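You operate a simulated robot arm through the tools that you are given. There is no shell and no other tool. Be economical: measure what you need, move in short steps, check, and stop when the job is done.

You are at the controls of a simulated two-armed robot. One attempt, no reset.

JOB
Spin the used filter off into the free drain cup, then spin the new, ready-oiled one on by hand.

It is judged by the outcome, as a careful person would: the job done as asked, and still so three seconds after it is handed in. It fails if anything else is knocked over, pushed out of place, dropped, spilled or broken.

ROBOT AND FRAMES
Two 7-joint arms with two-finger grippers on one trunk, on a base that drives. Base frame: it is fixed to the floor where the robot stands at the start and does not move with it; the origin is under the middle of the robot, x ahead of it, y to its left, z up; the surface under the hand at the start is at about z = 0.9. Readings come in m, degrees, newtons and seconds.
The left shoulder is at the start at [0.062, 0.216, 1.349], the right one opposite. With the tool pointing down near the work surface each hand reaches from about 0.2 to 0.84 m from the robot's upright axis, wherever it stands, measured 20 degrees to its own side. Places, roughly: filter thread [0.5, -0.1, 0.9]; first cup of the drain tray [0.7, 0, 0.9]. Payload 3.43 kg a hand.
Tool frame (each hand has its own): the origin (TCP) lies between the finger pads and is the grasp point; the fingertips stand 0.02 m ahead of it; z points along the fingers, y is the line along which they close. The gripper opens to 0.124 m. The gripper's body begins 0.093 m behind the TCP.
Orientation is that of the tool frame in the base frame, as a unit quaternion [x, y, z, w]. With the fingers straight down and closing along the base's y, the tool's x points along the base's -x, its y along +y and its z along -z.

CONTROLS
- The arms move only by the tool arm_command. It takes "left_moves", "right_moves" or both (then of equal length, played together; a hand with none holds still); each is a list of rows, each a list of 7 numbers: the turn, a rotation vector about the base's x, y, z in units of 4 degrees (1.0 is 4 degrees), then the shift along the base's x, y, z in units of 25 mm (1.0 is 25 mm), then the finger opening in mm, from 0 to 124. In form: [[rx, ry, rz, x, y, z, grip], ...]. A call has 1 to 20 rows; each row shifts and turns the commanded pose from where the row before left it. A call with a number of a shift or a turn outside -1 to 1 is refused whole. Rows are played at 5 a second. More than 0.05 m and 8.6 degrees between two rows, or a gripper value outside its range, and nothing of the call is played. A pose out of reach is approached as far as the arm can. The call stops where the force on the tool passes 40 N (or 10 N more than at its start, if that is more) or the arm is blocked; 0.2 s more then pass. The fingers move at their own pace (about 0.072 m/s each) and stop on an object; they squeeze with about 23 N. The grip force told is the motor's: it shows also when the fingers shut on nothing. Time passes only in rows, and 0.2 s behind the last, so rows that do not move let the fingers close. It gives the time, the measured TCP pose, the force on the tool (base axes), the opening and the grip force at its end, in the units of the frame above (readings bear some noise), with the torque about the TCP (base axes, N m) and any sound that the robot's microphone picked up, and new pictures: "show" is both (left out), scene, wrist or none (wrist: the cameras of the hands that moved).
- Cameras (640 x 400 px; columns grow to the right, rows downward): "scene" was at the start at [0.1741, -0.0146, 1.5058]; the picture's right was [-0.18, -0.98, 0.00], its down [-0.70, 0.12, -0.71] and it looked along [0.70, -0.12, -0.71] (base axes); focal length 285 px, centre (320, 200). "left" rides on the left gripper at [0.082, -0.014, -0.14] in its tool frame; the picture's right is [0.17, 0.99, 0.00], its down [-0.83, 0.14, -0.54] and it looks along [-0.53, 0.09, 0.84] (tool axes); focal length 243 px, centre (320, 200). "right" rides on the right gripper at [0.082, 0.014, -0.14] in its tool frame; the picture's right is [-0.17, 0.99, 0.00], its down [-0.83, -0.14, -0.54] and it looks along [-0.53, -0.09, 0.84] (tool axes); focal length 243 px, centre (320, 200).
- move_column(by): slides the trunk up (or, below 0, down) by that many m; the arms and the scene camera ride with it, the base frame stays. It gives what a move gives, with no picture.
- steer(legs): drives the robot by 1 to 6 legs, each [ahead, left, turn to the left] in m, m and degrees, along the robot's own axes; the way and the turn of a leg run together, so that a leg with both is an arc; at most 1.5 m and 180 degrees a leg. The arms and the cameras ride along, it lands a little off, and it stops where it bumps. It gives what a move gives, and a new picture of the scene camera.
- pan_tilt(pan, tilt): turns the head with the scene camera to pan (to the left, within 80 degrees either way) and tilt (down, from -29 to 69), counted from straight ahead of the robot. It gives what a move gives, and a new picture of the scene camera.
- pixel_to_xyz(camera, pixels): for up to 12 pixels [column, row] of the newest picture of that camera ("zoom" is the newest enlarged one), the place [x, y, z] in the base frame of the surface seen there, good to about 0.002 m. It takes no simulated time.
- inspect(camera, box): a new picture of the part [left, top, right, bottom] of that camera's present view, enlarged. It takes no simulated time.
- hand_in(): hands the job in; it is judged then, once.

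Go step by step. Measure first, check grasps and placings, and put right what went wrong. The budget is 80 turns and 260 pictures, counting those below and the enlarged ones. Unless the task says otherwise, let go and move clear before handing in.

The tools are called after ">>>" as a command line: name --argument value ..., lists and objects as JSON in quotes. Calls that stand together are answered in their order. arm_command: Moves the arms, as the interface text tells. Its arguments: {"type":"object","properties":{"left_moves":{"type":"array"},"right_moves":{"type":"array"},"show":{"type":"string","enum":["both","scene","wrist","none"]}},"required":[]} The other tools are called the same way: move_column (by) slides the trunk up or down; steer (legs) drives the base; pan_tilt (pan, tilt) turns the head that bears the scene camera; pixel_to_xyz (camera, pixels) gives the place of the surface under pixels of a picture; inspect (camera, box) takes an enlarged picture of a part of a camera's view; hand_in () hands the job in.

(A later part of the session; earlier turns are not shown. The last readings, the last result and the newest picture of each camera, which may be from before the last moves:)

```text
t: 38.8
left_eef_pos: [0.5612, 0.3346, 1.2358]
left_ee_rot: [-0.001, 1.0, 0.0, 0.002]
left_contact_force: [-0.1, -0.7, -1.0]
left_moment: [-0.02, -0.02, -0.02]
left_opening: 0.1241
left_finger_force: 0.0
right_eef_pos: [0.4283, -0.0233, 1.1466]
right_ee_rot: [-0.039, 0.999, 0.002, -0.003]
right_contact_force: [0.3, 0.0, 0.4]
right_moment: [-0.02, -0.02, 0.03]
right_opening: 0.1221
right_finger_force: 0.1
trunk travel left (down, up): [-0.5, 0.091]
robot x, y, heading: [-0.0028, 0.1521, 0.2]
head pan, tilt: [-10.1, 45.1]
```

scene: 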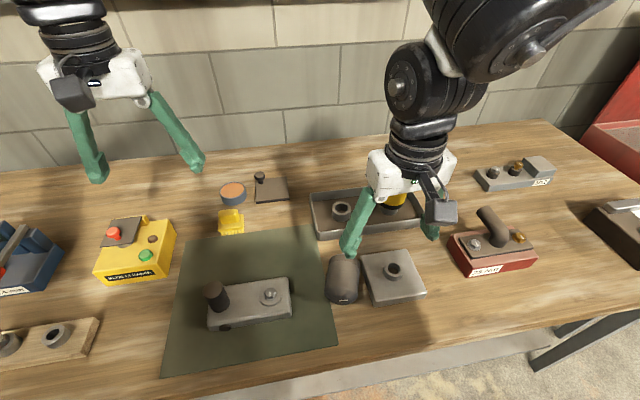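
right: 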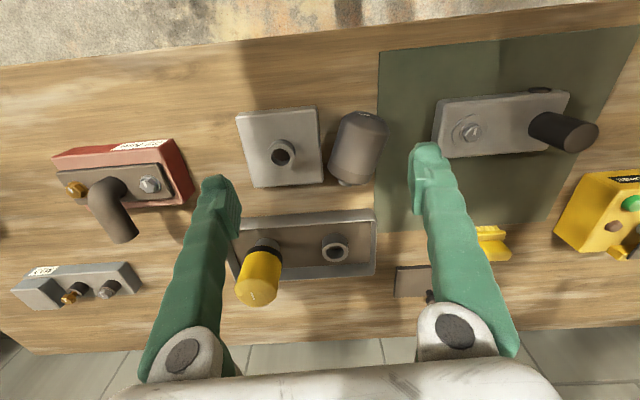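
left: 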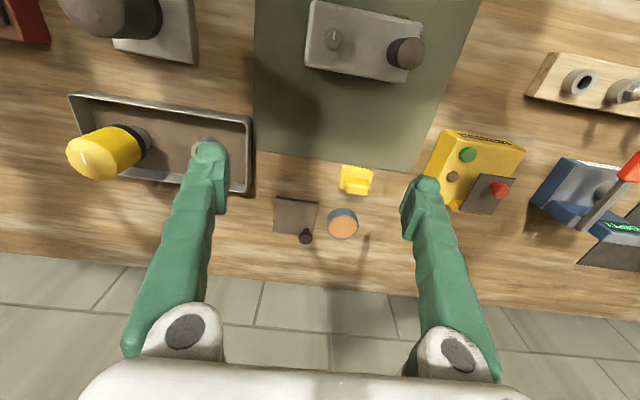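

The filter is still and I see no spill. I'll drive left another 0.1 m so the right arm can work on it comfortably.

>>> steer --legs '[[0, 0.1, 0]]'

>>> inspect --camera "scene" --box '[340, 200, 480, 320]'

```text
t: 40.8
left_eef_pos: [0.5627, 0.4319, 1.236]
left_ee_rot: [0.001, 1.0, 0.0, 0.0]
left_contact_force: [-0.3, -0.4, 0.3]
left_moment: [0.01, 0.0, 0.01]
left_opening: 0.1239
left_finger_force: 0.0
right_eef_pos: [0.4293, 0.0746, 1.1457]
right_ee_rot: [-0.037, 0.999, 0.002, -0.004]
right_contact_force: [0.8, -0.7, 0.5]
right_moment: [0.03, -0.01, -0.02]
right_opening: 0.1223
right_finger_force: 0.1
trunk travel left (down, up): [-0.5, 0.091]
robot x, y, heading: [0.0033, 0.2506, -0.1]
head pan, tilt: [-10.1, 45.1]
```

scene: 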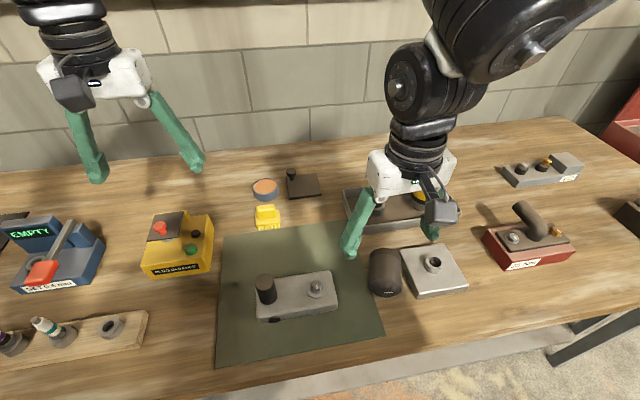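

```text
3.33 times, centred on (410, 260) of scene
```

zoom: 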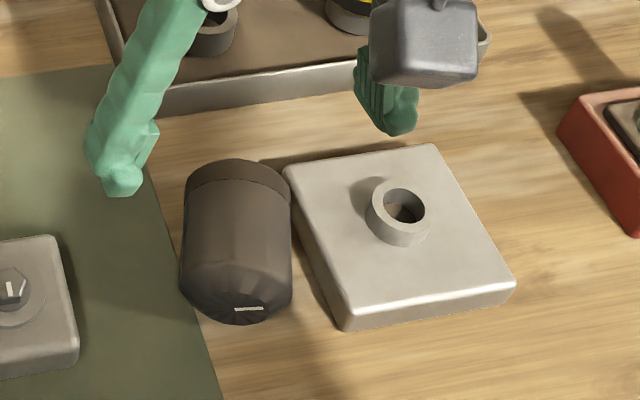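

Measure the lying filter's outline from the zoom to get its axis and centre.

>>> pixel_to_xyz --camera "zoom" --pixels '[[238, 162], [240, 190], [238, 230], [238, 270], [185, 230], [290, 230], [186, 190], [288, 190], [295, 190], [320, 290], [250, 309], [182, 260]]'

>>> pixel_to_xyz --camera "scene" --pixels '[[433, 260], [433, 264], [427, 262], [439, 262], [432, 270], [432, 256]]'

```text
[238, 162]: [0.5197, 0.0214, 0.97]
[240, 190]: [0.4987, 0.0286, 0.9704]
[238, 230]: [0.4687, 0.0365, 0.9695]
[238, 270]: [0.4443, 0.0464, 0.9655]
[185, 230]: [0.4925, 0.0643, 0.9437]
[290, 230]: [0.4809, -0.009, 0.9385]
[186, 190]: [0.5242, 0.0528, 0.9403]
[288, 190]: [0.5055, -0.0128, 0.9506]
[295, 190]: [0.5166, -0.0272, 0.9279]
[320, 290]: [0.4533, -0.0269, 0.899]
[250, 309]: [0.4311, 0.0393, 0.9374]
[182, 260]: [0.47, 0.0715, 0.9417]
```

```text
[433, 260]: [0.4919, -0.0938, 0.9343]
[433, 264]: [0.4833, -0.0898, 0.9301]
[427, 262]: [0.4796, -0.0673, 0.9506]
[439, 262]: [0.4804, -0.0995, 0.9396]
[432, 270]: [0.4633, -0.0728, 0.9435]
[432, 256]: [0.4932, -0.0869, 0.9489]
```

The filter's axis points about -14° in yaw and its centre is (0.485,0.029,0.936). The wrist stays away from its limit at +4°, and flat pads will align the cylinder. I'll move over it with a 90 mm opening, down to z 1.02 first.

>>> arm_command --right_moves '[[0, 0, 0, 0.75, -0.6, 0, 90], [0, 0, 0, 0.75, -0.6, 0, 90], [0, 0, 0, 0.73, -0.62, 0, 90], [0, 0, 0, 0, 0, -1, 90], [0, 0, 0, 0, 0, -1, 90], [0, 0, 0, 0, 0, -1, 90], [0, 0, 0, 0, 0, -1, 90], [0, 0, 0, 0, 0, -1, 90]]'

```text
t: 42.6
left_eef_pos: [0.5629, 0.4333, 1.2351]
left_ee_rot: [0.001, 1.0, 0.0, 0.0]
left_contact_force: [0.1, 0.6, 0.0]
left_moment: [-0.01, 0.01, 0.01]
left_opening: 0.1238
left_finger_force: 0.0
right_eef_pos: [0.4426, 0.0849, 1.0119]
right_ee_rot: [-0.035, 0.999, 0.0, -0.003]
right_contact_force: [0.4, -0.7, -0.3]
right_moment: [0.02, -0.02, -0.02]
right_opening: 0.0898
right_finger_force: 0.1
right hand out of reach, approached as far as the arm can: row 1, 2, 3, 7
trunk travel left (down, up): [-0.5, 0.091]
robot x, y, heading: [0.0037, 0.2503, -0.0]
head pan, tilt: [-10.1, 45.1]
```

scene: 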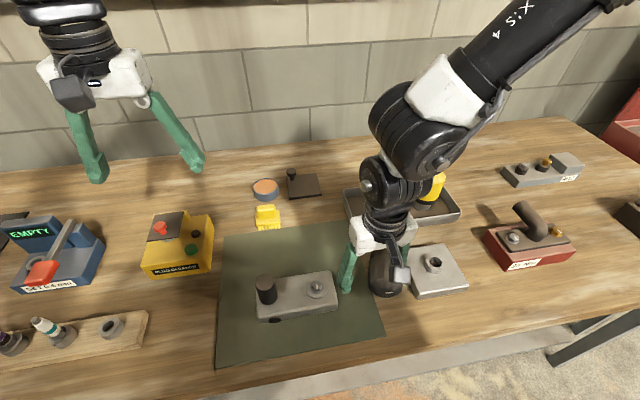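
right: 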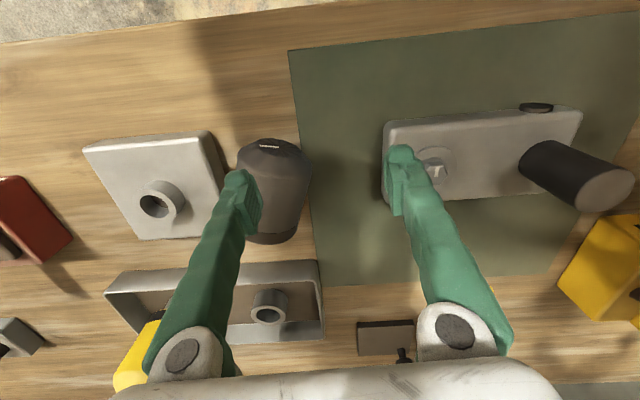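

The arm is still jammed at its wrist limit and won't translate. I'll go back up and unwind by turning +80° away from the limit.

>>> arm_command --right_moves '[[0, 0, 0, 0, 0, 1, 90], [0, 0, 0, 0, 0, 1, 90], [0, 0, 0, 0, 0, 1, 90], [0, 0, 0, 0, 0, 1, 90], [0, 0, 0, 0, 0, 1, 90], [0, 0, 1, 0, 0, 0, 90], [0, 0, 1, 0, 0, 0, 90], [0, 0, 1, 0, 0, 0, 90], [0, 0, 1, 0, 0, 0, 90], [0, 0, 1, 0, 0, 0, 90], [0, 0, 1, 0, 0, 0, 90], [0, 0, 1, 0, 0, 0, 90], [0, 0, 1, 0, 0, 0, 90], [0, 0, 1, 0, 0, 0, 90], [0, 0, 1, 0, 0, 0, 90]]' --show "scene"

```text
t: 45.1
left_eef_pos: [0.5626, 0.4316, 1.2359]
left_ee_rot: [0.001, 1.0, 0.0, 0.0]
left_contact_force: [0.7, -0.3, 0.0]
left_moment: [0.02, 0.01, 0.0]
left_opening: 0.1242
left_finger_force: 0.1
right_eef_pos: [0.4139, 0.2014, 1.1085]
right_ee_rot: [-0.183, 0.98, 0.077, 0.018]
right_contact_force: [-0.5, -0.1, -0.4]
right_moment: [-0.01, -0.02, -0.02]
right_opening: 0.0901
right_finger_force: 0.1
right hand out of reach, approached as far as the arm can: row 6, 7, 8, 9, 10, 11, 12
trunk travel left (down, up): [-0.5, 0.091]
robot x, y, heading: [0.0008, 0.2479, -0.4]
head pan, tilt: [-10.1, 45.1]
stopped in row 12 (right hand): the arm was blocked; the commanded pose is now the measured one
```

scene: 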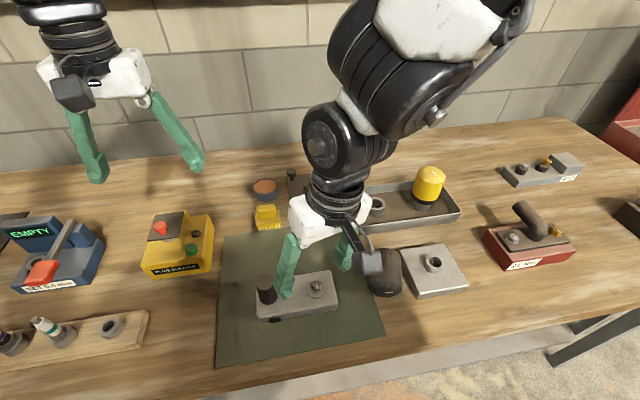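

It turns out the wrist is wound at its upper end (about 364°), not the lower. I'll level the 9° tilt, move back right, and unwind with negative yaw.

>>> arm_command --right_moves '[[0, 0, -1, 0, -0.5, 0.3, 90], [0, 0, -1, 0, -0.5, 0.3, 90], [-0.7, 0, -1, 0, -0.5, 0.3, 90], [-0.7, 0, -1, 0, -0.5, 0.3, 90], [-0.7, 0, -1, 0, -0.5, 0.3, 90], [0, 0, -1, 0, -0.5, 0, 90], [0, 0, -1, 0, -0.5, 0, 90], [0, 0, -1, 0, -0.5, 0, 90], [0, 0, -1, 0, -0.5, 0, 90], [0, 0, -1, 0, -0.5, 0, 90], [0, 0, -1, 0, 0, 0, 90], [0, 0, -1, 0, 0, 0, 90], [0, 0, -1, 0, 0, 0, 90], [0, 0, -1, 0, 0, 0, 90], [0, 0, -1, 0, 0, 0, 90], [0, 0, -1, 0, 0, 0, 90], [0, 0, -1, 0, 0, 0, 90], [0, 0, -1, 0, 0, 0, 90]]' --show "scene"

```text
t: 48.9
left_eef_pos: [0.5637, 0.4312, 1.2361]
left_ee_rot: [0.001, 1.0, 0.0, 0.001]
left_contact_force: [-0.1, 0.6, -0.1]
left_moment: [-0.04, -0.01, 0.0]
left_opening: 0.1239
left_finger_force: 0.1
right_eef_pos: [0.4134, 0.0764, 1.1436]
right_ee_rot: [0.425, 0.905, -0.011, 0.019]
right_contact_force: [0.1, 0.4, 0.8]
right_moment: [0.02, 0.02, 0.02]
right_opening: 0.0901
right_finger_force: 0.0
trunk travel left (down, up): [-0.5, 0.091]
robot x, y, heading: [-0.0002, 0.247, -0.1]
head pan, tilt: [-10.1, 45.1]
```

scene: 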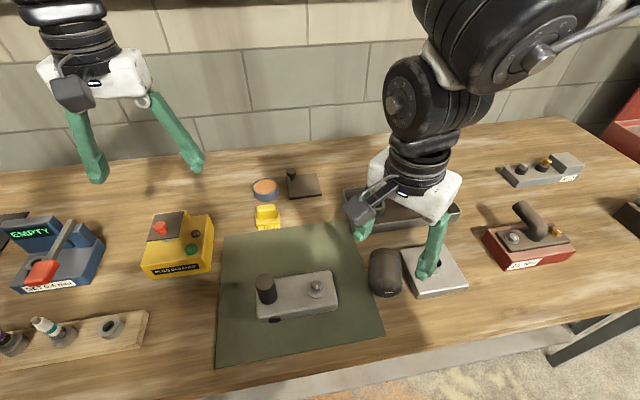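

Unwound: yaw is about -50° (310°) and the arm moves freely. I'll level, set yaw to about -26°, centre over the lying filter and come down to z≈1.02.

>>> arm_command --right_moves '[[0.52, 0.36, 0, 0.5, -0.4, 0, 90], [0, 0, 1, 0.5, -0.3, 0, 90], [0, 0, 1, 0.5, -0.3, 0, 90], [0, 0, 1, 0.5, -0.3, 0, 90], [0, 0, 1, 0.5, -0.3, 0, 90], [0, 0, 1, 0.36, -0.3, 0, 90], [0, 0, 1, 0, 0, 0, 90], [0, 0, 0, 0, 0, -1, 90], [0, 0, 0, 0, 0, -1, 90], [0, 0, 0, 0, 0, -1, 90], [0, 0, 0, 0, 0, -1, 90], [0, 0, 0, 0, 0, -0.8, 90]]'

```text
t: 51.5
left_eef_pos: [0.5631, 0.4314, 1.2349]
left_ee_rot: [0.001, 1.0, 0.0, 0.0]
left_contact_force: [-1.1, -0.1, -0.1]
left_moment: [0.01, 0.0, 0.01]
left_opening: 0.124
left_finger_force: 0.0
right_eef_pos: [0.4852, 0.0283, 1.0237]
right_ee_rot: [0.228, 0.974, 0.0, 0.0]
right_contact_force: [0.5, 0.4, -0.1]
right_moment: [0.01, 0.01, 0.02]
right_opening: 0.09
right_finger_force: 0.1
trunk travel left (down, up): [-0.5, 0.091]
robot x, y, heading: [0.0003, 0.2493, -0.2]
head pan, tilt: [-10.1, 45.1]
```

scene: 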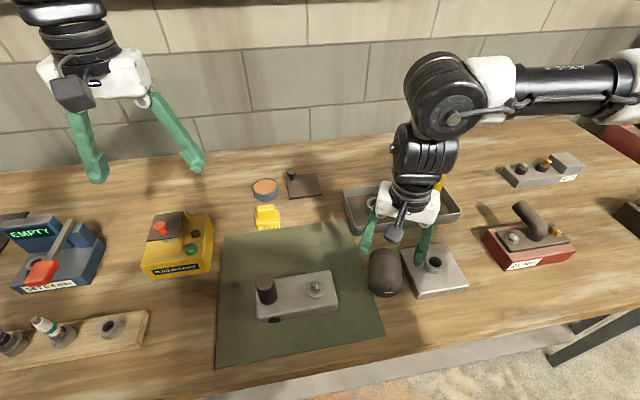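
right: 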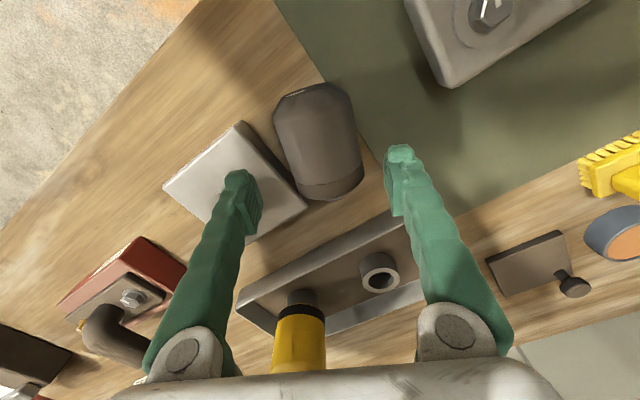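

I'm centred. Plate clearance for the right finger is about 7 mm, so I'll trim the yaw 4°, narrow to 86 mm, descend to z 0.937 and close.

>>> arm_command --right_moves '[[0, 0, 1, 0, 0.05, -0.5, 86], [0, 0, 0, 0, 0, -1, 86], [0, 0, 0, 0, 0, -1, 86], [0, 0, 0, 0, 0, -0.97, 86], [0, 0, 0, 0, 0, 0, 86]]'

>>> inspect --camera "scene" --box '[340, 200, 480, 320]'

```text
t: 52.7
left_eef_pos: [0.5599, 0.4343, 1.2373]
left_ee_rot: [0.0, 1.0, 0.0, 0.001]
left_contact_force: [0.4, 0.4, 0.3]
left_moment: [0.03, 0.03, -0.01]
left_opening: 0.1239
left_finger_force: 0.0
right_eef_pos: [0.4836, 0.0323, 0.9425]
right_ee_rot: [0.194, 0.981, 0.001, 0.001]
right_contact_force: [-2.8, 4.4, 38.0]
right_moment: [-2.19, 0.49, -0.23]
right_opening: 0.088
right_finger_force: 2.0
trunk travel left (down, up): [-0.5, 0.091]
robot x, y, heading: [-0.0021, 0.2512, -0.1]
head pan, tilt: [-10.1, 45.1]
```

scene: 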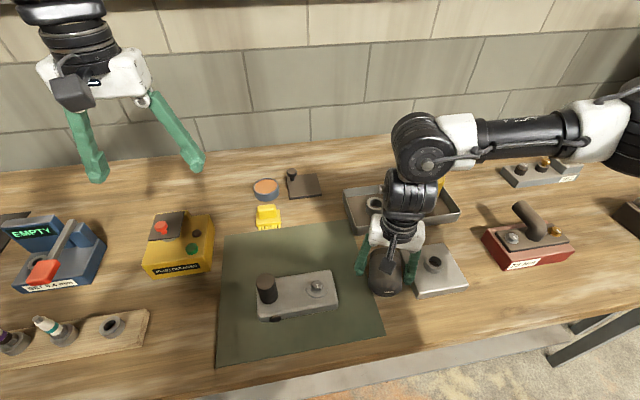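
right: 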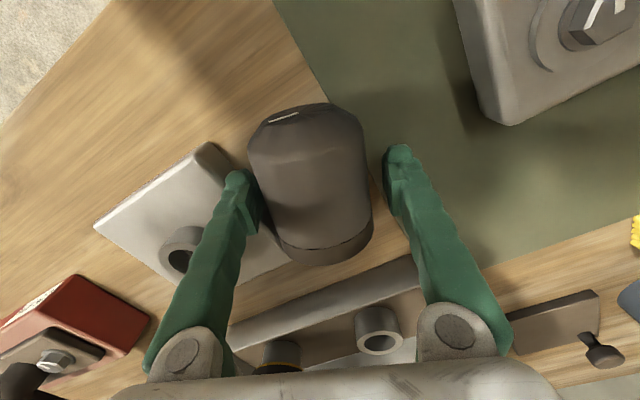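

```text
3.33 times, centred on (410, 260) of scene
```

zoom: 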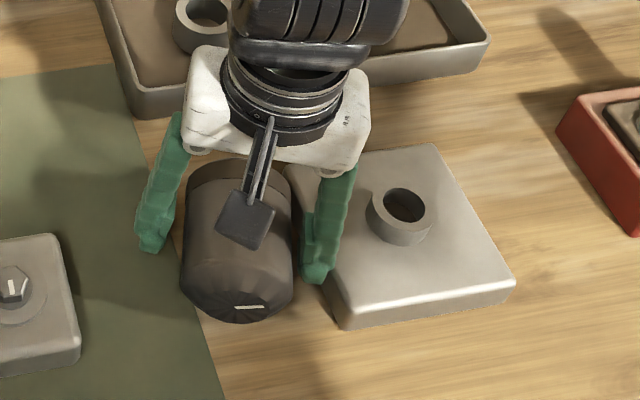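

The right finger is pressing on the plate edge (Fz 38 N, torque on that side). I'll rise 11 mm so the tips clear the plate, close there, then look.

>>> arm_command --right_moves '[[0, 0, 0, -0.1, -0.15, 0.45, 88], [0, 0, 0, 0, 0, 0, 78], [0, 0, 0, 0, 0, 0, 60], [0, 0, 0, 0, 0, 0, 60], [0, 0, 0, 0, 0, 0, 60]]'

>>> inspect --camera "scene" --box '[340, 200, 480, 320]'

```text
t: 53.9
left_eef_pos: [0.5629, 0.4322, 1.2354]
left_ee_rot: [0.001, 1.0, 0.0, 0.0]
left_contact_force: [0.2, -0.3, -0.6]
left_moment: [-0.01, -0.01, -0.01]
left_opening: 0.1239
left_finger_force: 0.1
right_eef_pos: [0.481, 0.0261, 0.9482]
right_ee_rot: [0.194, 0.981, 0.0, -0.001]
right_contact_force: [0.3, 0.2, -0.9]
right_moment: [-0.01, -0.04, -0.02]
right_opening: 0.0691
right_finger_force: 23.0
trunk travel left (down, up): [-0.5, 0.091]
robot x, y, heading: [0.0015, 0.2512, -0.1]
head pan, tilt: [-10.1, 45.1]
```

scene: 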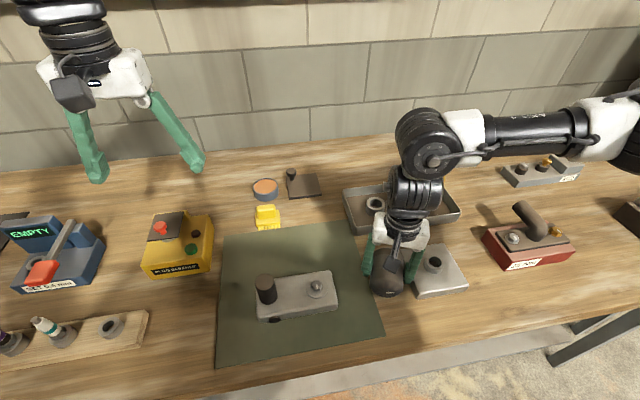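
right: 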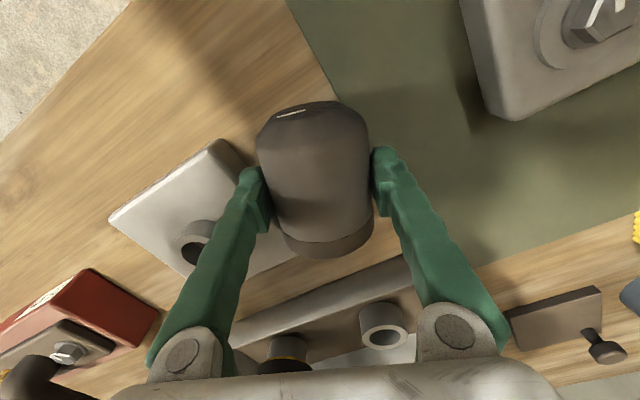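

```text
3.33 times, centred on (410, 260) of scene
```

zoom: 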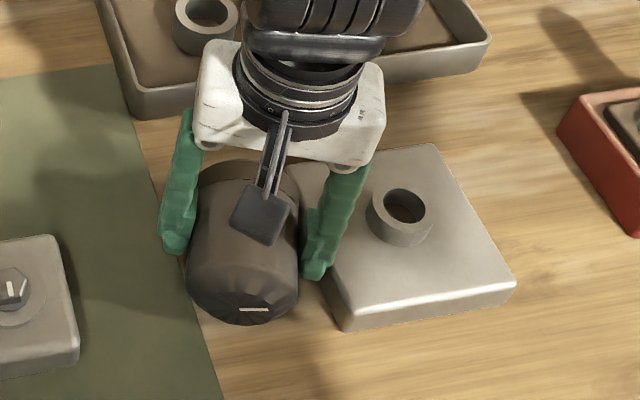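

Closed at 69 mm, which is the full diameter, and the forces are clean. Lift slowly and check the hold.

>>> arm_command --right_moves '[[0, 0, 0, 0, 0, 0.5, 60], [0, 0, 0, 0, 0, 0.5, 60], [0, 0, 0, 0, 0, 1, 60], [0, 0, 0, 0, 0, 1, 60], [0, 0, 0, 0, 0, 1, 60], [0, 0, 0, 0, 0, 1, 60], [0, 0, 0, 0, 0, 1, 60], [0, 0, 0, 0, 0, 1, 60]]'

```text
t: 55.7
left_eef_pos: [0.563, 0.4317, 1.2349]
left_ee_rot: [0.001, 1.0, 0.0, 0.0]
left_contact_force: [0.7, 0.9, 0.0]
left_moment: [-0.03, 0.03, -0.05]
left_opening: 0.1239
left_finger_force: 0.1
right_eef_pos: [0.4829, 0.0261, 1.1239]
right_ee_rot: [0.194, 0.981, 0.0, -0.001]
right_contact_force: [0.5, -0.5, -3.8]
right_moment: [-0.01, 0.02, 0.0]
right_opening: 0.069
right_finger_force: 22.5
trunk travel left (down, up): [-0.5, 0.091]
robot x, y, heading: [-0.0009, 0.2537, -0.1]
head pan, tilt: [-10.1, 45.1]
```

scene: 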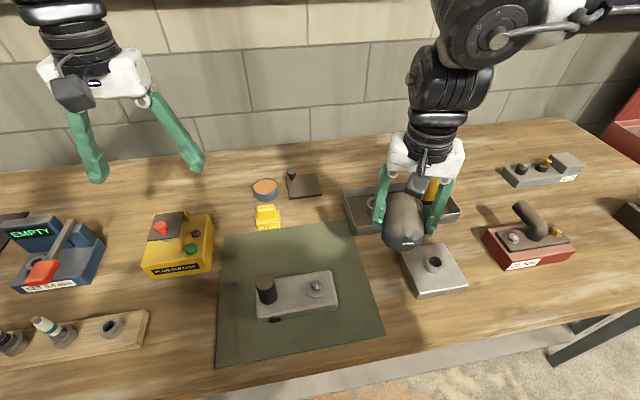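
right: 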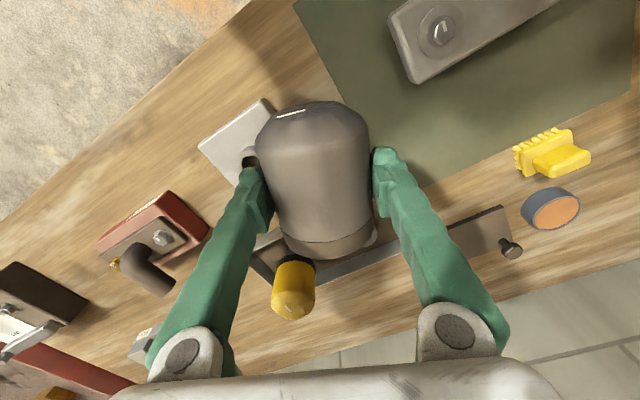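

It's held securely (3.8 N, almost no moment). Now I'll yaw -160° so the cap faces forward, drifting to about (0.60,-0.015,1.15).

>>> arm_command --right_moves '[[0, 0, -1, 0.12, -0.04, 0.025, 60], [0, 0, -1, 0.12, -0.04, 0.025, 60], [0, 0, -1, 0.12, -0.04, 0.025, 60], [0, 0, -1, 0.12, -0.04, 0.025, 60], [0, 0, -1, 0.12, -0.04, 0.025, 60], [0, 0, -1, 0.12, -0.04, 0.025, 60], [0, 0, -1, 0.12, -0.04, 0.025, 60], [0, 0, -1, 0.12, -0.04, 0.025, 60], [0, 0, -1, 0.12, -0.04, 0.025, 60], [0, 0, -1, 0.12, -0.04, 0.025, 60], [0, 0, -1, 0.12, -0.04, 0.025, 60], [0, 0, -1, 0.12, -0.04, 0.025, 60], [0, 0, -1, 0.12, -0.04, 0.025, 60], [0, 0, -1, 0.12, -0.04, 0.025, 60], [0, 0, -1, 0.12, -0.04, 0.025, 60], [0, 0, -1, 0.12, -0.04, 0.025, 60], [0, 0, -1, 0.12, -0.04, 0.025, 60], [0, 0, -1, 0.12, -0.04, 0.025, 60], [0, 0, -1, 0.12, -0.04, 0.025, 60], [0, 0, -1, 0.12, -0.04, 0.025, 60]]' --show "none"

>>> arm_command --right_moves '[[0, 0, -1, 0.12, -0.04, 0.025, 60], [0, 0, -1, 0.12, -0.04, 0.025, 60], [0, 0, -1, 0.12, -0.04, 0.025, 60], [0, 0, -1, 0.12, -0.04, 0.025, 60], [0, 0, -1, 0.12, -0.04, 0.025, 60], [0, 0, -1, 0.12, -0.04, 0.025, 60], [0, 0, -1, 0.12, -0.04, 0.025, 60], [0, 0, -1, 0.12, -0.04, 0.025, 60], [0, 0, -1, 0.12, -0.04, 0.025, 60], [0, 0, -1, 0.12, -0.04, 0.025, 60], [0, 0, -1, 0.12, -0.04, 0.025, 60], [0, 0, -1, 0.12, -0.04, 0.025, 60], [0, 0, -1, 0.12, -0.04, 0.025, 60], [0, 0, -1, 0.12, -0.04, 0.025, 60], [0, 0, -1, 0.12, -0.04, 0.025, 60], [0, 0, -1, 0.12, -0.04, 0.025, 60], [0, 0, -1, 0.12, -0.04, 0.025, 60], [0, 0, -1, 0.12, -0.04, 0.025, 60], [0, 0, -1, 0.12, -0.04, 0.025, 60], [0, 0, -1, 0.12, -0.04, 0.025, 60]]'

```text
t: 59.9
left_eef_pos: [0.5623, 0.4318, 1.2362]
left_ee_rot: [0.0, 1.0, 0.0, 0.0]
left_contact_force: [0.6, 0.0, -1.2]
left_moment: [0.01, 0.02, -0.02]
left_opening: 0.1237
left_finger_force: 0.2
right_eef_pos: [0.5412, 0.0056, 1.1359]
right_ee_rot: [0.78, 0.626, 0.0, 0.0]
right_contact_force: [-0.9, 0.2, -2.9]
right_moment: [0.01, 0.01, 0.02]
right_opening: 0.0688
right_finger_force: 22.6
trunk travel left (down, up): [-0.5, 0.091]
robot x, y, heading: [0.0033, 0.2512, -0.1]
head pan, tilt: [-10.1, 45.1]
```

```text
t: 64.1
left_eef_pos: [0.5627, 0.4324, 1.2365]
left_ee_rot: [0.001, 1.0, 0.001, 0.0]
left_contact_force: [-0.1, -0.4, -0.1]
left_moment: [-0.05, -0.02, 0.0]
left_opening: 0.1241
left_finger_force: 0.0
right_eef_pos: [0.6027, -0.0143, 1.148]
right_ee_rot: [1.0, -0.021, 0.0, 0.0]
right_contact_force: [-1.0, 1.1, -2.8]
right_moment: [0.01, 0.04, -0.01]
right_opening: 0.0687
right_finger_force: 22.5
trunk travel left (down, up): [-0.5, 0.091]
robot x, y, heading: [0.0018, 0.2479, -0.2]
head pan, tilt: [-10.1, 45.1]
```

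scene: 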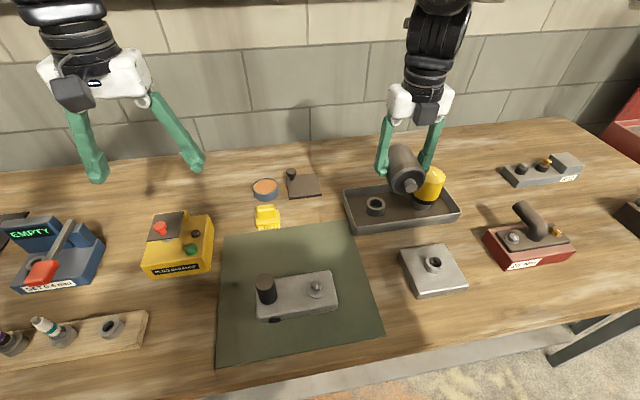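
right: 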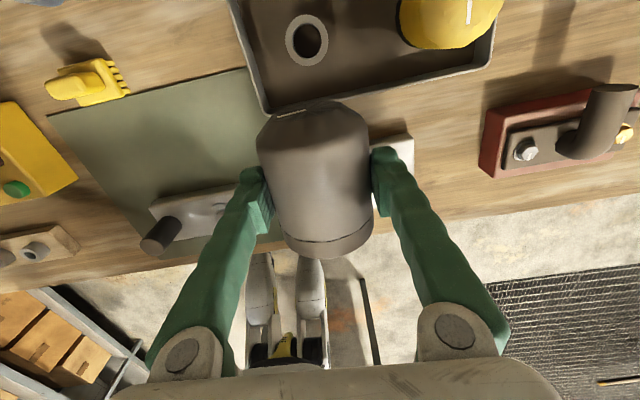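

The cap now faces forward. I'll pitch the hand so the cap swings up, half of it first (-48° about y).

>>> arm_command --right_moves '[[0, -1, 0, 0.1, 0, 0.1, 60], [0, -1, 0, 0.1, 0, 0.1, 60], [0, -1, 0, 0.1, 0, 0.1, 60], [0, -1, 0, 0.1, 0, 0.1, 60], [0, -1, 0, 0.1, 0, 0.1, 60], [0, -1, 0, 0.1, 0, 0, 60], [0, -1, 0, 0.1, 0, 0, 60], [0, -1, 0, 0.1, 0, 0, 60], [0, -1, 0, 0.1, 0, 0, 60], [0, -1, 0, 0.1, 0, 0, 60], [0, -1, 0, 0, 0, 0, 60], [0, -1, 0, 0, 0, 0, 60]]'

```text
t: 66.7
left_eef_pos: [0.563, 0.4323, 1.2351]
left_ee_rot: [0.002, 1.0, 0.0, 0.0]
left_contact_force: [0.2, 0.6, 0.1]
left_moment: [0.04, 0.0, -0.02]
left_opening: 0.1242
left_finger_force: 0.1
right_eef_pos: [0.6264, -0.014, 1.1592]
right_ee_rot: [0.913, -0.019, 0.408, -0.008]
right_contact_force: [0.6, -0.1, -2.8]
right_moment: [0.0, 0.05, -0.03]
right_opening: 0.0688
right_finger_force: 22.8
trunk travel left (down, up): [-0.5, 0.091]
robot x, y, heading: [-0.0028, 0.2495, -0.1]
head pan, tilt: [-10.1, 45.1]
```

scene: 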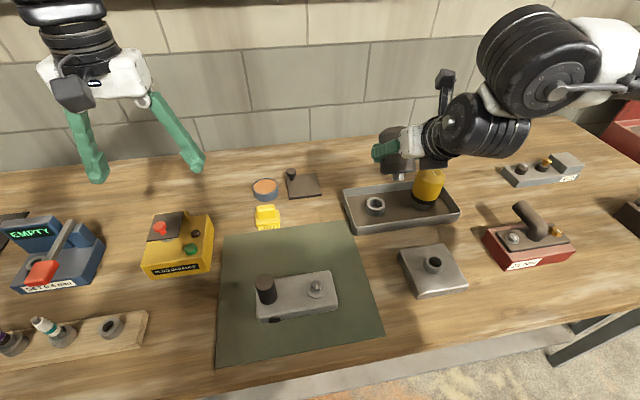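
right: 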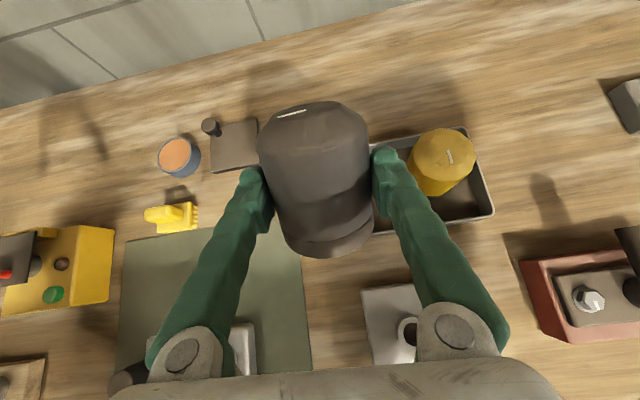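

Pitching works. Continue the remaining 42°.

>>> arm_command --right_moves '[[0, -1, 0, 0.1, 0, 0, 60], [0, -1, 0, 0.1, 0, 0, 60], [0, -1, 0, 0.1, 0, 0, 60], [0, -1, 0, 0.1, 0, 0, 60], [0, -1, 0, 0.1, 0, 0, 60], [0, -1, 0, 0.1, 0, 0, 60], [0, -1, 0, 0.1, 0, 0, 60], [0, -1, 0, 0.1, 0, 0, 60], [0, -1, 0, 0.1, 0, 0, 60], [0, -1, 0, 0.1, 0, 0, 60], [0, -0.5, 0, 0, 0, 0, 60]]'

>>> inspect --camera "scene" --box '[340, 80, 520, 240]'

>>> inspect --camera "left" --box '[0, 0, 320, 220]'

```text
t: 69.1
left_eef_pos: [0.5626, 0.4333, 1.2351]
left_ee_rot: [0.002, 1.0, -0.001, 0.001]
left_contact_force: [-0.4, 0.7, -0.5]
left_moment: [-0.01, 0.02, 0.01]
left_opening: 0.124
left_finger_force: 0.0
right_eef_pos: [0.6395, 0.0209, 1.1528]
right_ee_rot: [0.814, 0.004, 0.58, -0.033]
right_contact_force: [-0.1, -0.1, -4.2]
right_moment: [0.0, 0.06, -0.02]
right_opening: 0.0687
right_finger_force: 22.9
right hand out of reach, approached as far as the arm can: row 6, 7, 8, 9, 10, 11
trunk travel left (down, up): [-0.5, 0.091]
robot x, y, heading: [0.001, 0.2508, 0.0]
head pan, tilt: [-10.1, 45.1]
```

scene: 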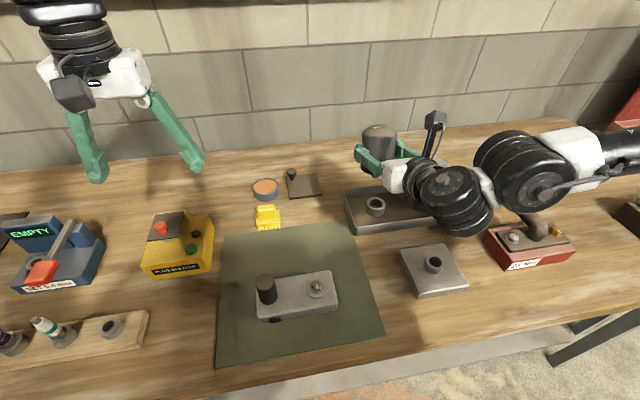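
right: 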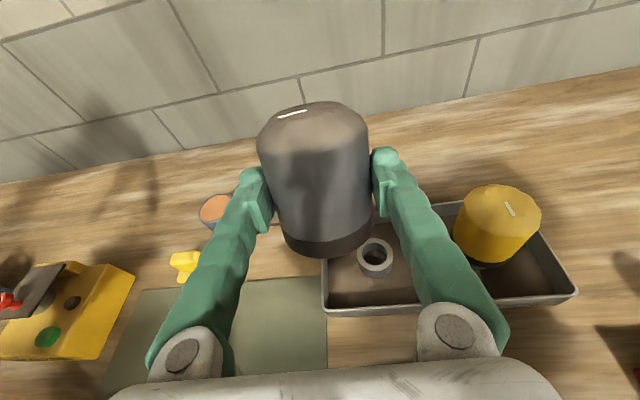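

```text
2.50 times, centred on (430, 160) of scene
```

zoom: 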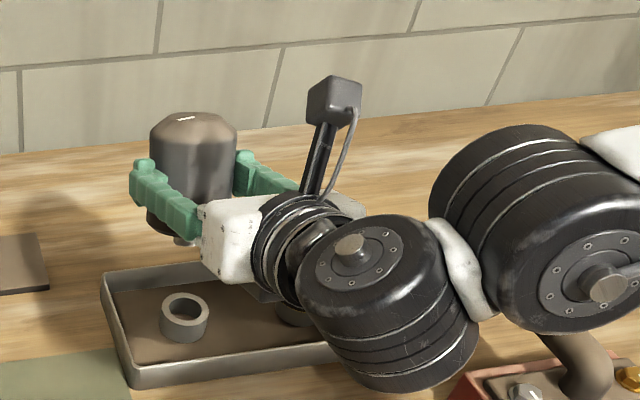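

```text
1.82 times, centred on (160, 110) of left
```

zoom: 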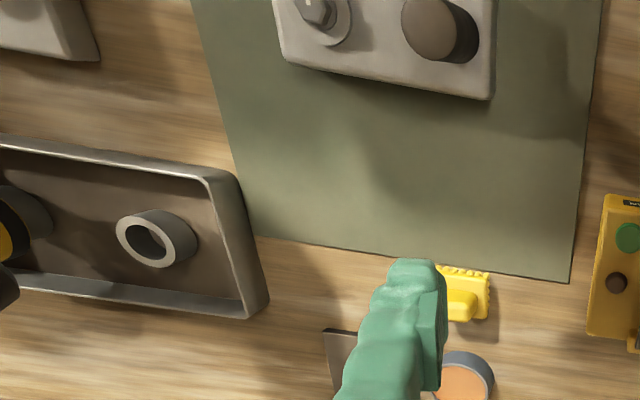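

The filter is within about 19° of upright, but the wrist limits out. The forearm comes from the right, so turning the hand's azimuth left should relax it. I'll yaw +32°, then finish the pitch about the new lateral axis.

>>> arm_command --right_moves '[[0, 0, 1, 0, -0.1, 0.1, 60], [0, 0, 1, 0, -0.1, 0.1, 60], [0, 0, 1, 0, -0.1, 0.1, 60], [0, 0, 1, 0, -0.1, 0.1, 60], [0, 0, 1, 0, -0.1, 0.1, 60], [0, 0, 1, 0, -0.1, 0.1, 60], [0, 0, 1, 0, -0.1, 0.1, 60], [0, 0, 1, 0, -0.1, 0.1, 60], [0.57, -0.82, 0, 0, 0, 0, 60], [0.57, -0.82, 0, 0, 0, 0, 60], [0.57, -0.82, 0, 0, 0, 0, 60], [0.57, -0.82, 0, 0, 0, 0, 60], [0.4, -0.57, 0, 0, 0, 0, 60]]'

>>> inspect --camera "scene" --box '[340, 80, 520, 240]'

```text
t: 71.9
left_eef_pos: [0.5627, 0.4322, 1.236]
left_ee_rot: [0.002, 1.0, 0.0, 0.001]
left_contact_force: [-0.8, -0.3, -0.2]
left_moment: [0.0, -0.01, 0.0]
left_opening: 0.1241
left_finger_force: 0.0
right_eef_pos: [0.6362, 0.0158, 1.1603]
right_ee_rot: [0.673, 0.196, 0.674, -0.231]
right_contact_force: [0.5, -0.3, -2.9]
right_moment: [-0.05, 0.05, -0.01]
right_opening: 0.0685
right_finger_force: 22.5
right hand out of reach, approached as far as the arm can: row 1, 2
trunk travel left (down, up): [-0.5, 0.091]
robot x, y, heading: [-0.0014, 0.2481, -0.2]
head pan, tilt: [-10.1, 45.1]
```

scene: 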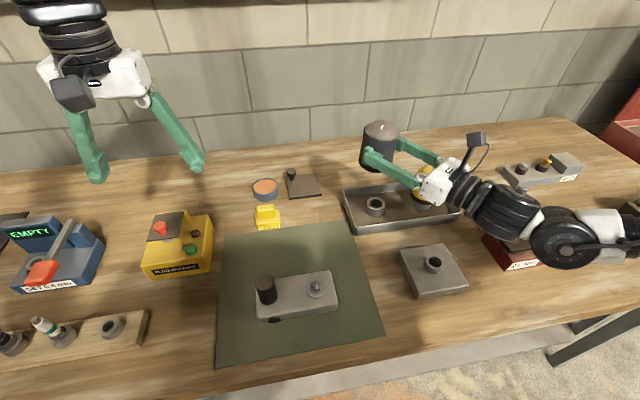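
right: 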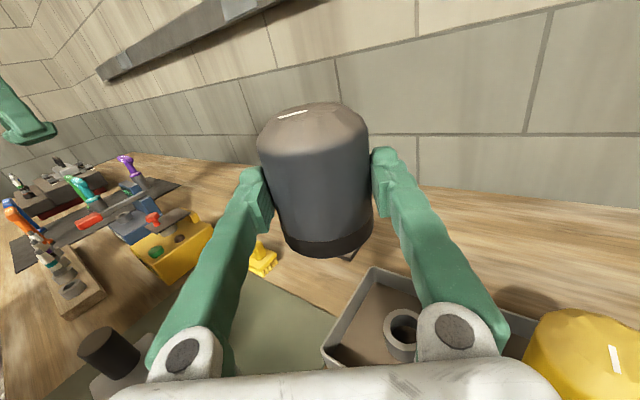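

```text
2.50 times, centred on (430, 160) of scene
```

zoom: 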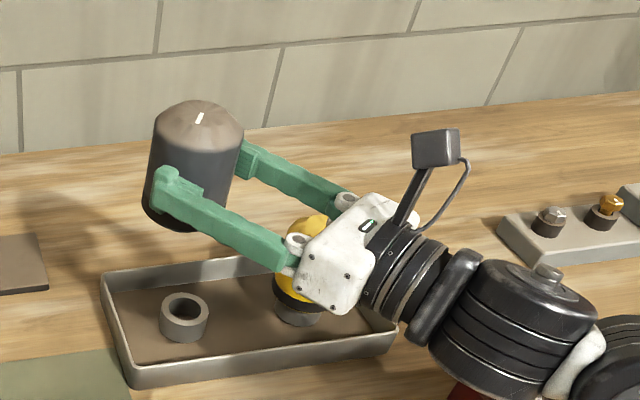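

The hand is now horizontal and the filter is upright at z 1.16. The forearm couldn't go low enough to set it down this way, so I'll hand it over in the air to the left hand coming from above. First I'll bring it left to y≈0.22, and turn the left hand -56° for a crossed grip.

>>> arm_command --right_moves '[[0, 0, 0, 0, 0.8, 0, 60], [0, 0, 0, 0, 0.8, 0, 60], [0, 0, 0, 0, 0.8, 0, 60], [0, 0, 0, 0, 0.8, 0, 60], [0, 0, 0, 0, 0.8, 0, 60], [0, 0, 0, 0, 0.8, 0, 60], [0, 0, 0, 0, 0.8, 0, 60], [0, 0, 0, 0, 0.8, 0, 60], [0, 0, 0, 0, 0.8, 0, 60], [0, 0, 0, 0, 0.8, 0, 60], [0, 0, 0, 0, 0, -0.3, 60], [0, 0, 0, 0, 0, -0.3, 60], [0, 0, 0, 0, 0, -0.3, 60], [0, 0, 0, 0, 0, -0.3, 60]]' --left_moves '[[0, 0, -1, 0, 0, 0.6, 110], [0, 0, -1, 0, 0, 0.6, 110], [0, 0, -1, 0, 0, 0.6, 110], [0, 0, -1, 0, 0, 0, 110], [0, 0, -1, 0, 0, 0, 110], [0, 0, -1, 0, 0, 0, 110], [0, 0, -1, 0, 0, 0, 110], [0, 0, -1, 0, 0, 0, 110], [0, 0, -1, 0, 0, 0, 110], [0, 0, -1, 0, 0, 0, 110], [0, 0, -1, 0, 0, 0, 110], [0, 0, -1, 0, 0, 0, 110], [0, 0, -1, 0, 0, 0, 110], [0, 0, -1, 0, 0, 0, 110]]'

```text
t: 74.9
left_eef_pos: [0.5629, 0.4312, 1.2804]
left_ee_rot: [0.471, 0.882, 0.001, 0.0]
left_contact_force: [0.5, -0.4, -0.3]
left_moment: [-0.01, 0.01, -0.05]
left_opening: 0.1099
left_finger_force: 0.0
right_eef_pos: [0.6362, 0.2146, 1.1302]
right_ee_rot: [0.674, 0.195, 0.674, -0.231]
right_contact_force: [-0.1, -0.2, -3.0]
right_moment: [-0.02, 0.03, -0.01]
right_opening: 0.0684
right_finger_force: 22.4
trunk travel left (down, up): [-0.5, 0.091]
robot x, y, heading: [0.001, 0.2531, 0.1]
head pan, tilt: [-10.1, 45.1]
```

scene: 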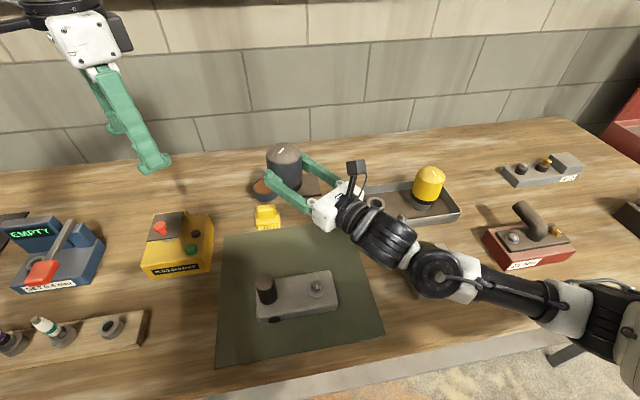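
right: 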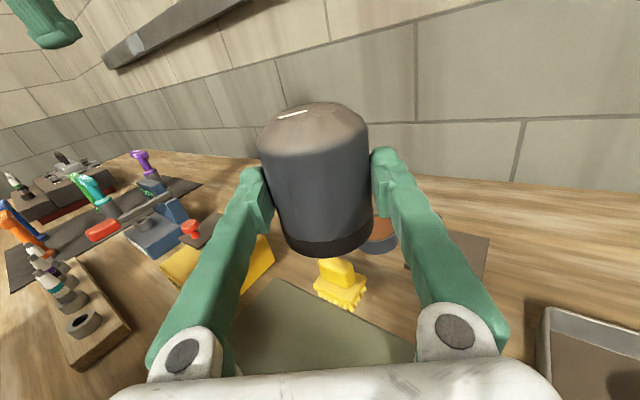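
left: 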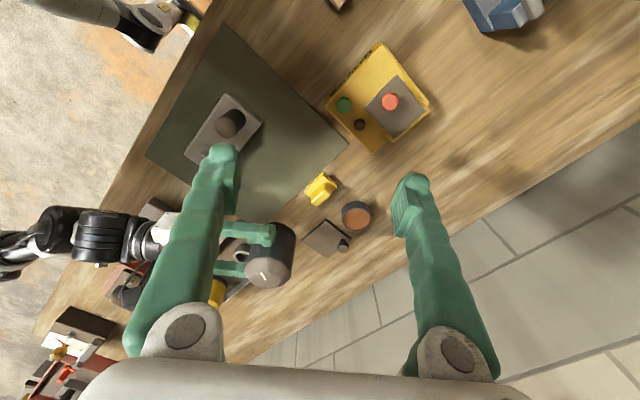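

Both arms are well placed. Measure the filter's cap and sides precisely.

>>> inspect --camera "scene" --box '[240, 120, 380, 230]'

>>> pixel_to_xyz --camera "scene" --pixels '[[284, 147], [284, 152], [272, 153], [297, 153], [284, 160], [284, 170], [284, 180], [284, 190], [275, 160], [275, 172], [293, 165], [293, 185]]'

>>> pixel_to_xyz --camera "left" --pixels '[[265, 265], [275, 255], [255, 275], [285, 270], [265, 282], [285, 240], [290, 250], [250, 262]]'

>>> pixel_to_xyz --camera "right" --pixels '[[313, 140], [316, 170], [320, 200], [324, 230], [326, 250], [293, 114], [340, 112], [315, 108], [315, 125], [270, 135], [360, 135], [290, 200]]'

```text
3.64 times, centred on (310, 175) of scene
```

zoom: 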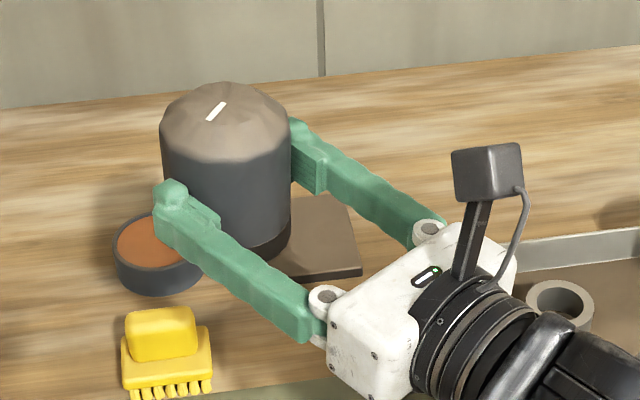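

```text
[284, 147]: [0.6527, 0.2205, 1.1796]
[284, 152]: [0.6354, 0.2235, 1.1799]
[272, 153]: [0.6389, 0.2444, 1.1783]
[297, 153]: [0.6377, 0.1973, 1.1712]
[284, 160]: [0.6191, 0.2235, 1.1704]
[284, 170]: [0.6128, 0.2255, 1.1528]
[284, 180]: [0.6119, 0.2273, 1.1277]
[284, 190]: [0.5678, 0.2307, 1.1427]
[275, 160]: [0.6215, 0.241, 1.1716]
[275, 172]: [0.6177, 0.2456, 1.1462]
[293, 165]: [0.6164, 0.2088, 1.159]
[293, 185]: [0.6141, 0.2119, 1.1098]
```

```text
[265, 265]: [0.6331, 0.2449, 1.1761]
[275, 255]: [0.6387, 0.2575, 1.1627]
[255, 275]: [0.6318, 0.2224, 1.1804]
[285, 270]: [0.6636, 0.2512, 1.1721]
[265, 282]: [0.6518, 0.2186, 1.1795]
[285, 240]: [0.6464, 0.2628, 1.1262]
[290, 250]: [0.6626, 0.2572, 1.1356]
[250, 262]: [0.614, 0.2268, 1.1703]
```

```text
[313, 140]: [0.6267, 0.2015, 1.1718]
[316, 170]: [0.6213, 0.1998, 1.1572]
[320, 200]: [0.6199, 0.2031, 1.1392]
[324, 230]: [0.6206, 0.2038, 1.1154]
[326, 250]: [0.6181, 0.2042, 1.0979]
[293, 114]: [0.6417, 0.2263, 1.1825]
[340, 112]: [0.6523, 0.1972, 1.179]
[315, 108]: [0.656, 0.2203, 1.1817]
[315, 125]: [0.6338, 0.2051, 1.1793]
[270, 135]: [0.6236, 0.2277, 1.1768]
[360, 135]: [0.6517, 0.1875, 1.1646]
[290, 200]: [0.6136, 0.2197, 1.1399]
```

The filter axis is at (0.649,0.222) with its top at z 1.181, leaning about 5° toward -y. I'll correct the lean with the right hand and bring the left hand over it at z 1.28.

>>> arm_command --right_moves '[[-0.3, 0, 0, 0, 0, 0, 60], [-0.3, 0, 0, 0, 0, 0, 60], [-0.3, 0, 0, 0, 0, 0, 60], [-0.3, 0, 0, 0, 0, 0, 60], [0, 0, 0, 0, 0, 0, 60], [0, 0, 0, 0, 0, 0, 60], [0, 0, 0, 0, 0, 0, 60], [0, 0, 0, 0, 0, 0, 60], [0, 0, 0, 0, 0, 0, 60], [0, 0, 0, 0, 0, 0, 60]]' --left_moves '[[0, 0, 0, 0.343, -0.837, 0, 115], [0, 0, 0, 0.343, -0.837, 0, 115], [0, 0, 0, 0.343, -0.837, 0, 115], [0, 0, 0, 0.343, -0.837, 0, 115], [0, 0, 0, 0.343, -0.837, 0, 115], [0, 0, 0, 0.343, -0.837, 0, 115], [0, 0, 0, 0.343, -0.837, 0, 115], [0, 0, 0, 0.343, -0.837, 0, 115], [0, 0, 0, 0.343, -0.837, 0, 115], [0, 0, 0, 0.343, -0.837, 0, 115]]'

>>> pixel_to_xyz --camera "right" --pixels '[[313, 140], [316, 170], [320, 200], [324, 230], [326, 250], [293, 114], [340, 112], [315, 108], [315, 125], [270, 135], [360, 135], [290, 200]]'

```text
t: 76.7
left_eef_pos: [0.6682, 0.362, 1.3252]
left_ee_rot: [0.397, 0.914, -0.067, 0.042]
left_contact_force: [0.6, 0.2, -0.4]
left_moment: [-0.05, 0.05, -0.01]
left_opening: 0.1147
left_finger_force: 0.1
right_eef_pos: [0.6376, 0.2185, 1.1289]
right_ee_rot: [0.685, 0.225, 0.663, -0.202]
right_contact_force: [0.9, 0.5, -3.6]
right_moment: [-0.03, 0.02, -0.01]
right_opening: 0.0683
right_finger_force: 23.4
trunk travel left (down, up): [-0.5, 0.091]
robot x, y, heading: [0.0006, 0.2503, -0.4]
head pan, tilt: [-10.1, 45.1]
stopped in row 8 (left hand): the arm was blocked; the commanded pose is now the measured one
```

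scene: 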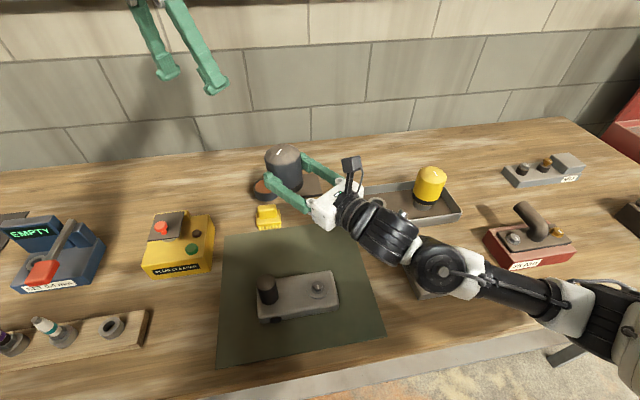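
right: 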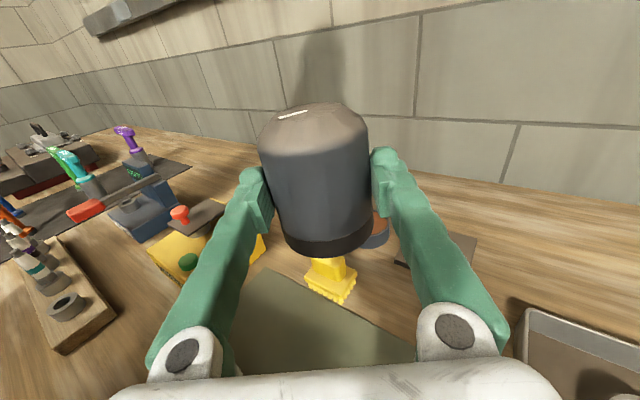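
left: 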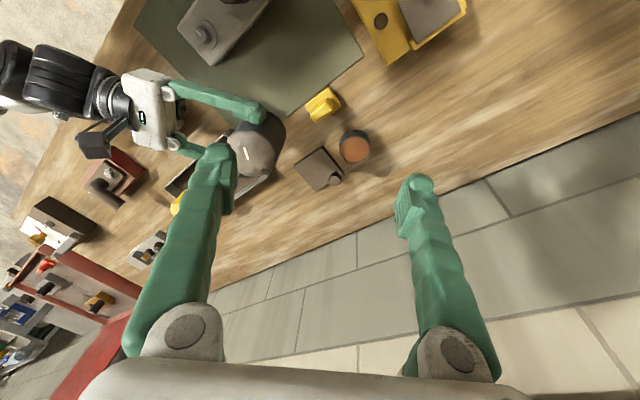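

```text
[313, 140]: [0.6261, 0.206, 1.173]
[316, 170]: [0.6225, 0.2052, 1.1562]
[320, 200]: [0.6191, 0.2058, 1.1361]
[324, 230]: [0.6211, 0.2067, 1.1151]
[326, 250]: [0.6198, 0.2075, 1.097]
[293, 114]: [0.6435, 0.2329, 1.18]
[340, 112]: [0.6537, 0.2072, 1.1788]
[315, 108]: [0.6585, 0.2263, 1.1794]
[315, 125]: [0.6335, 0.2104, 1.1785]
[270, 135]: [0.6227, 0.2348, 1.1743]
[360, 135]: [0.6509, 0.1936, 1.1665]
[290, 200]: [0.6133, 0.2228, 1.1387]
```

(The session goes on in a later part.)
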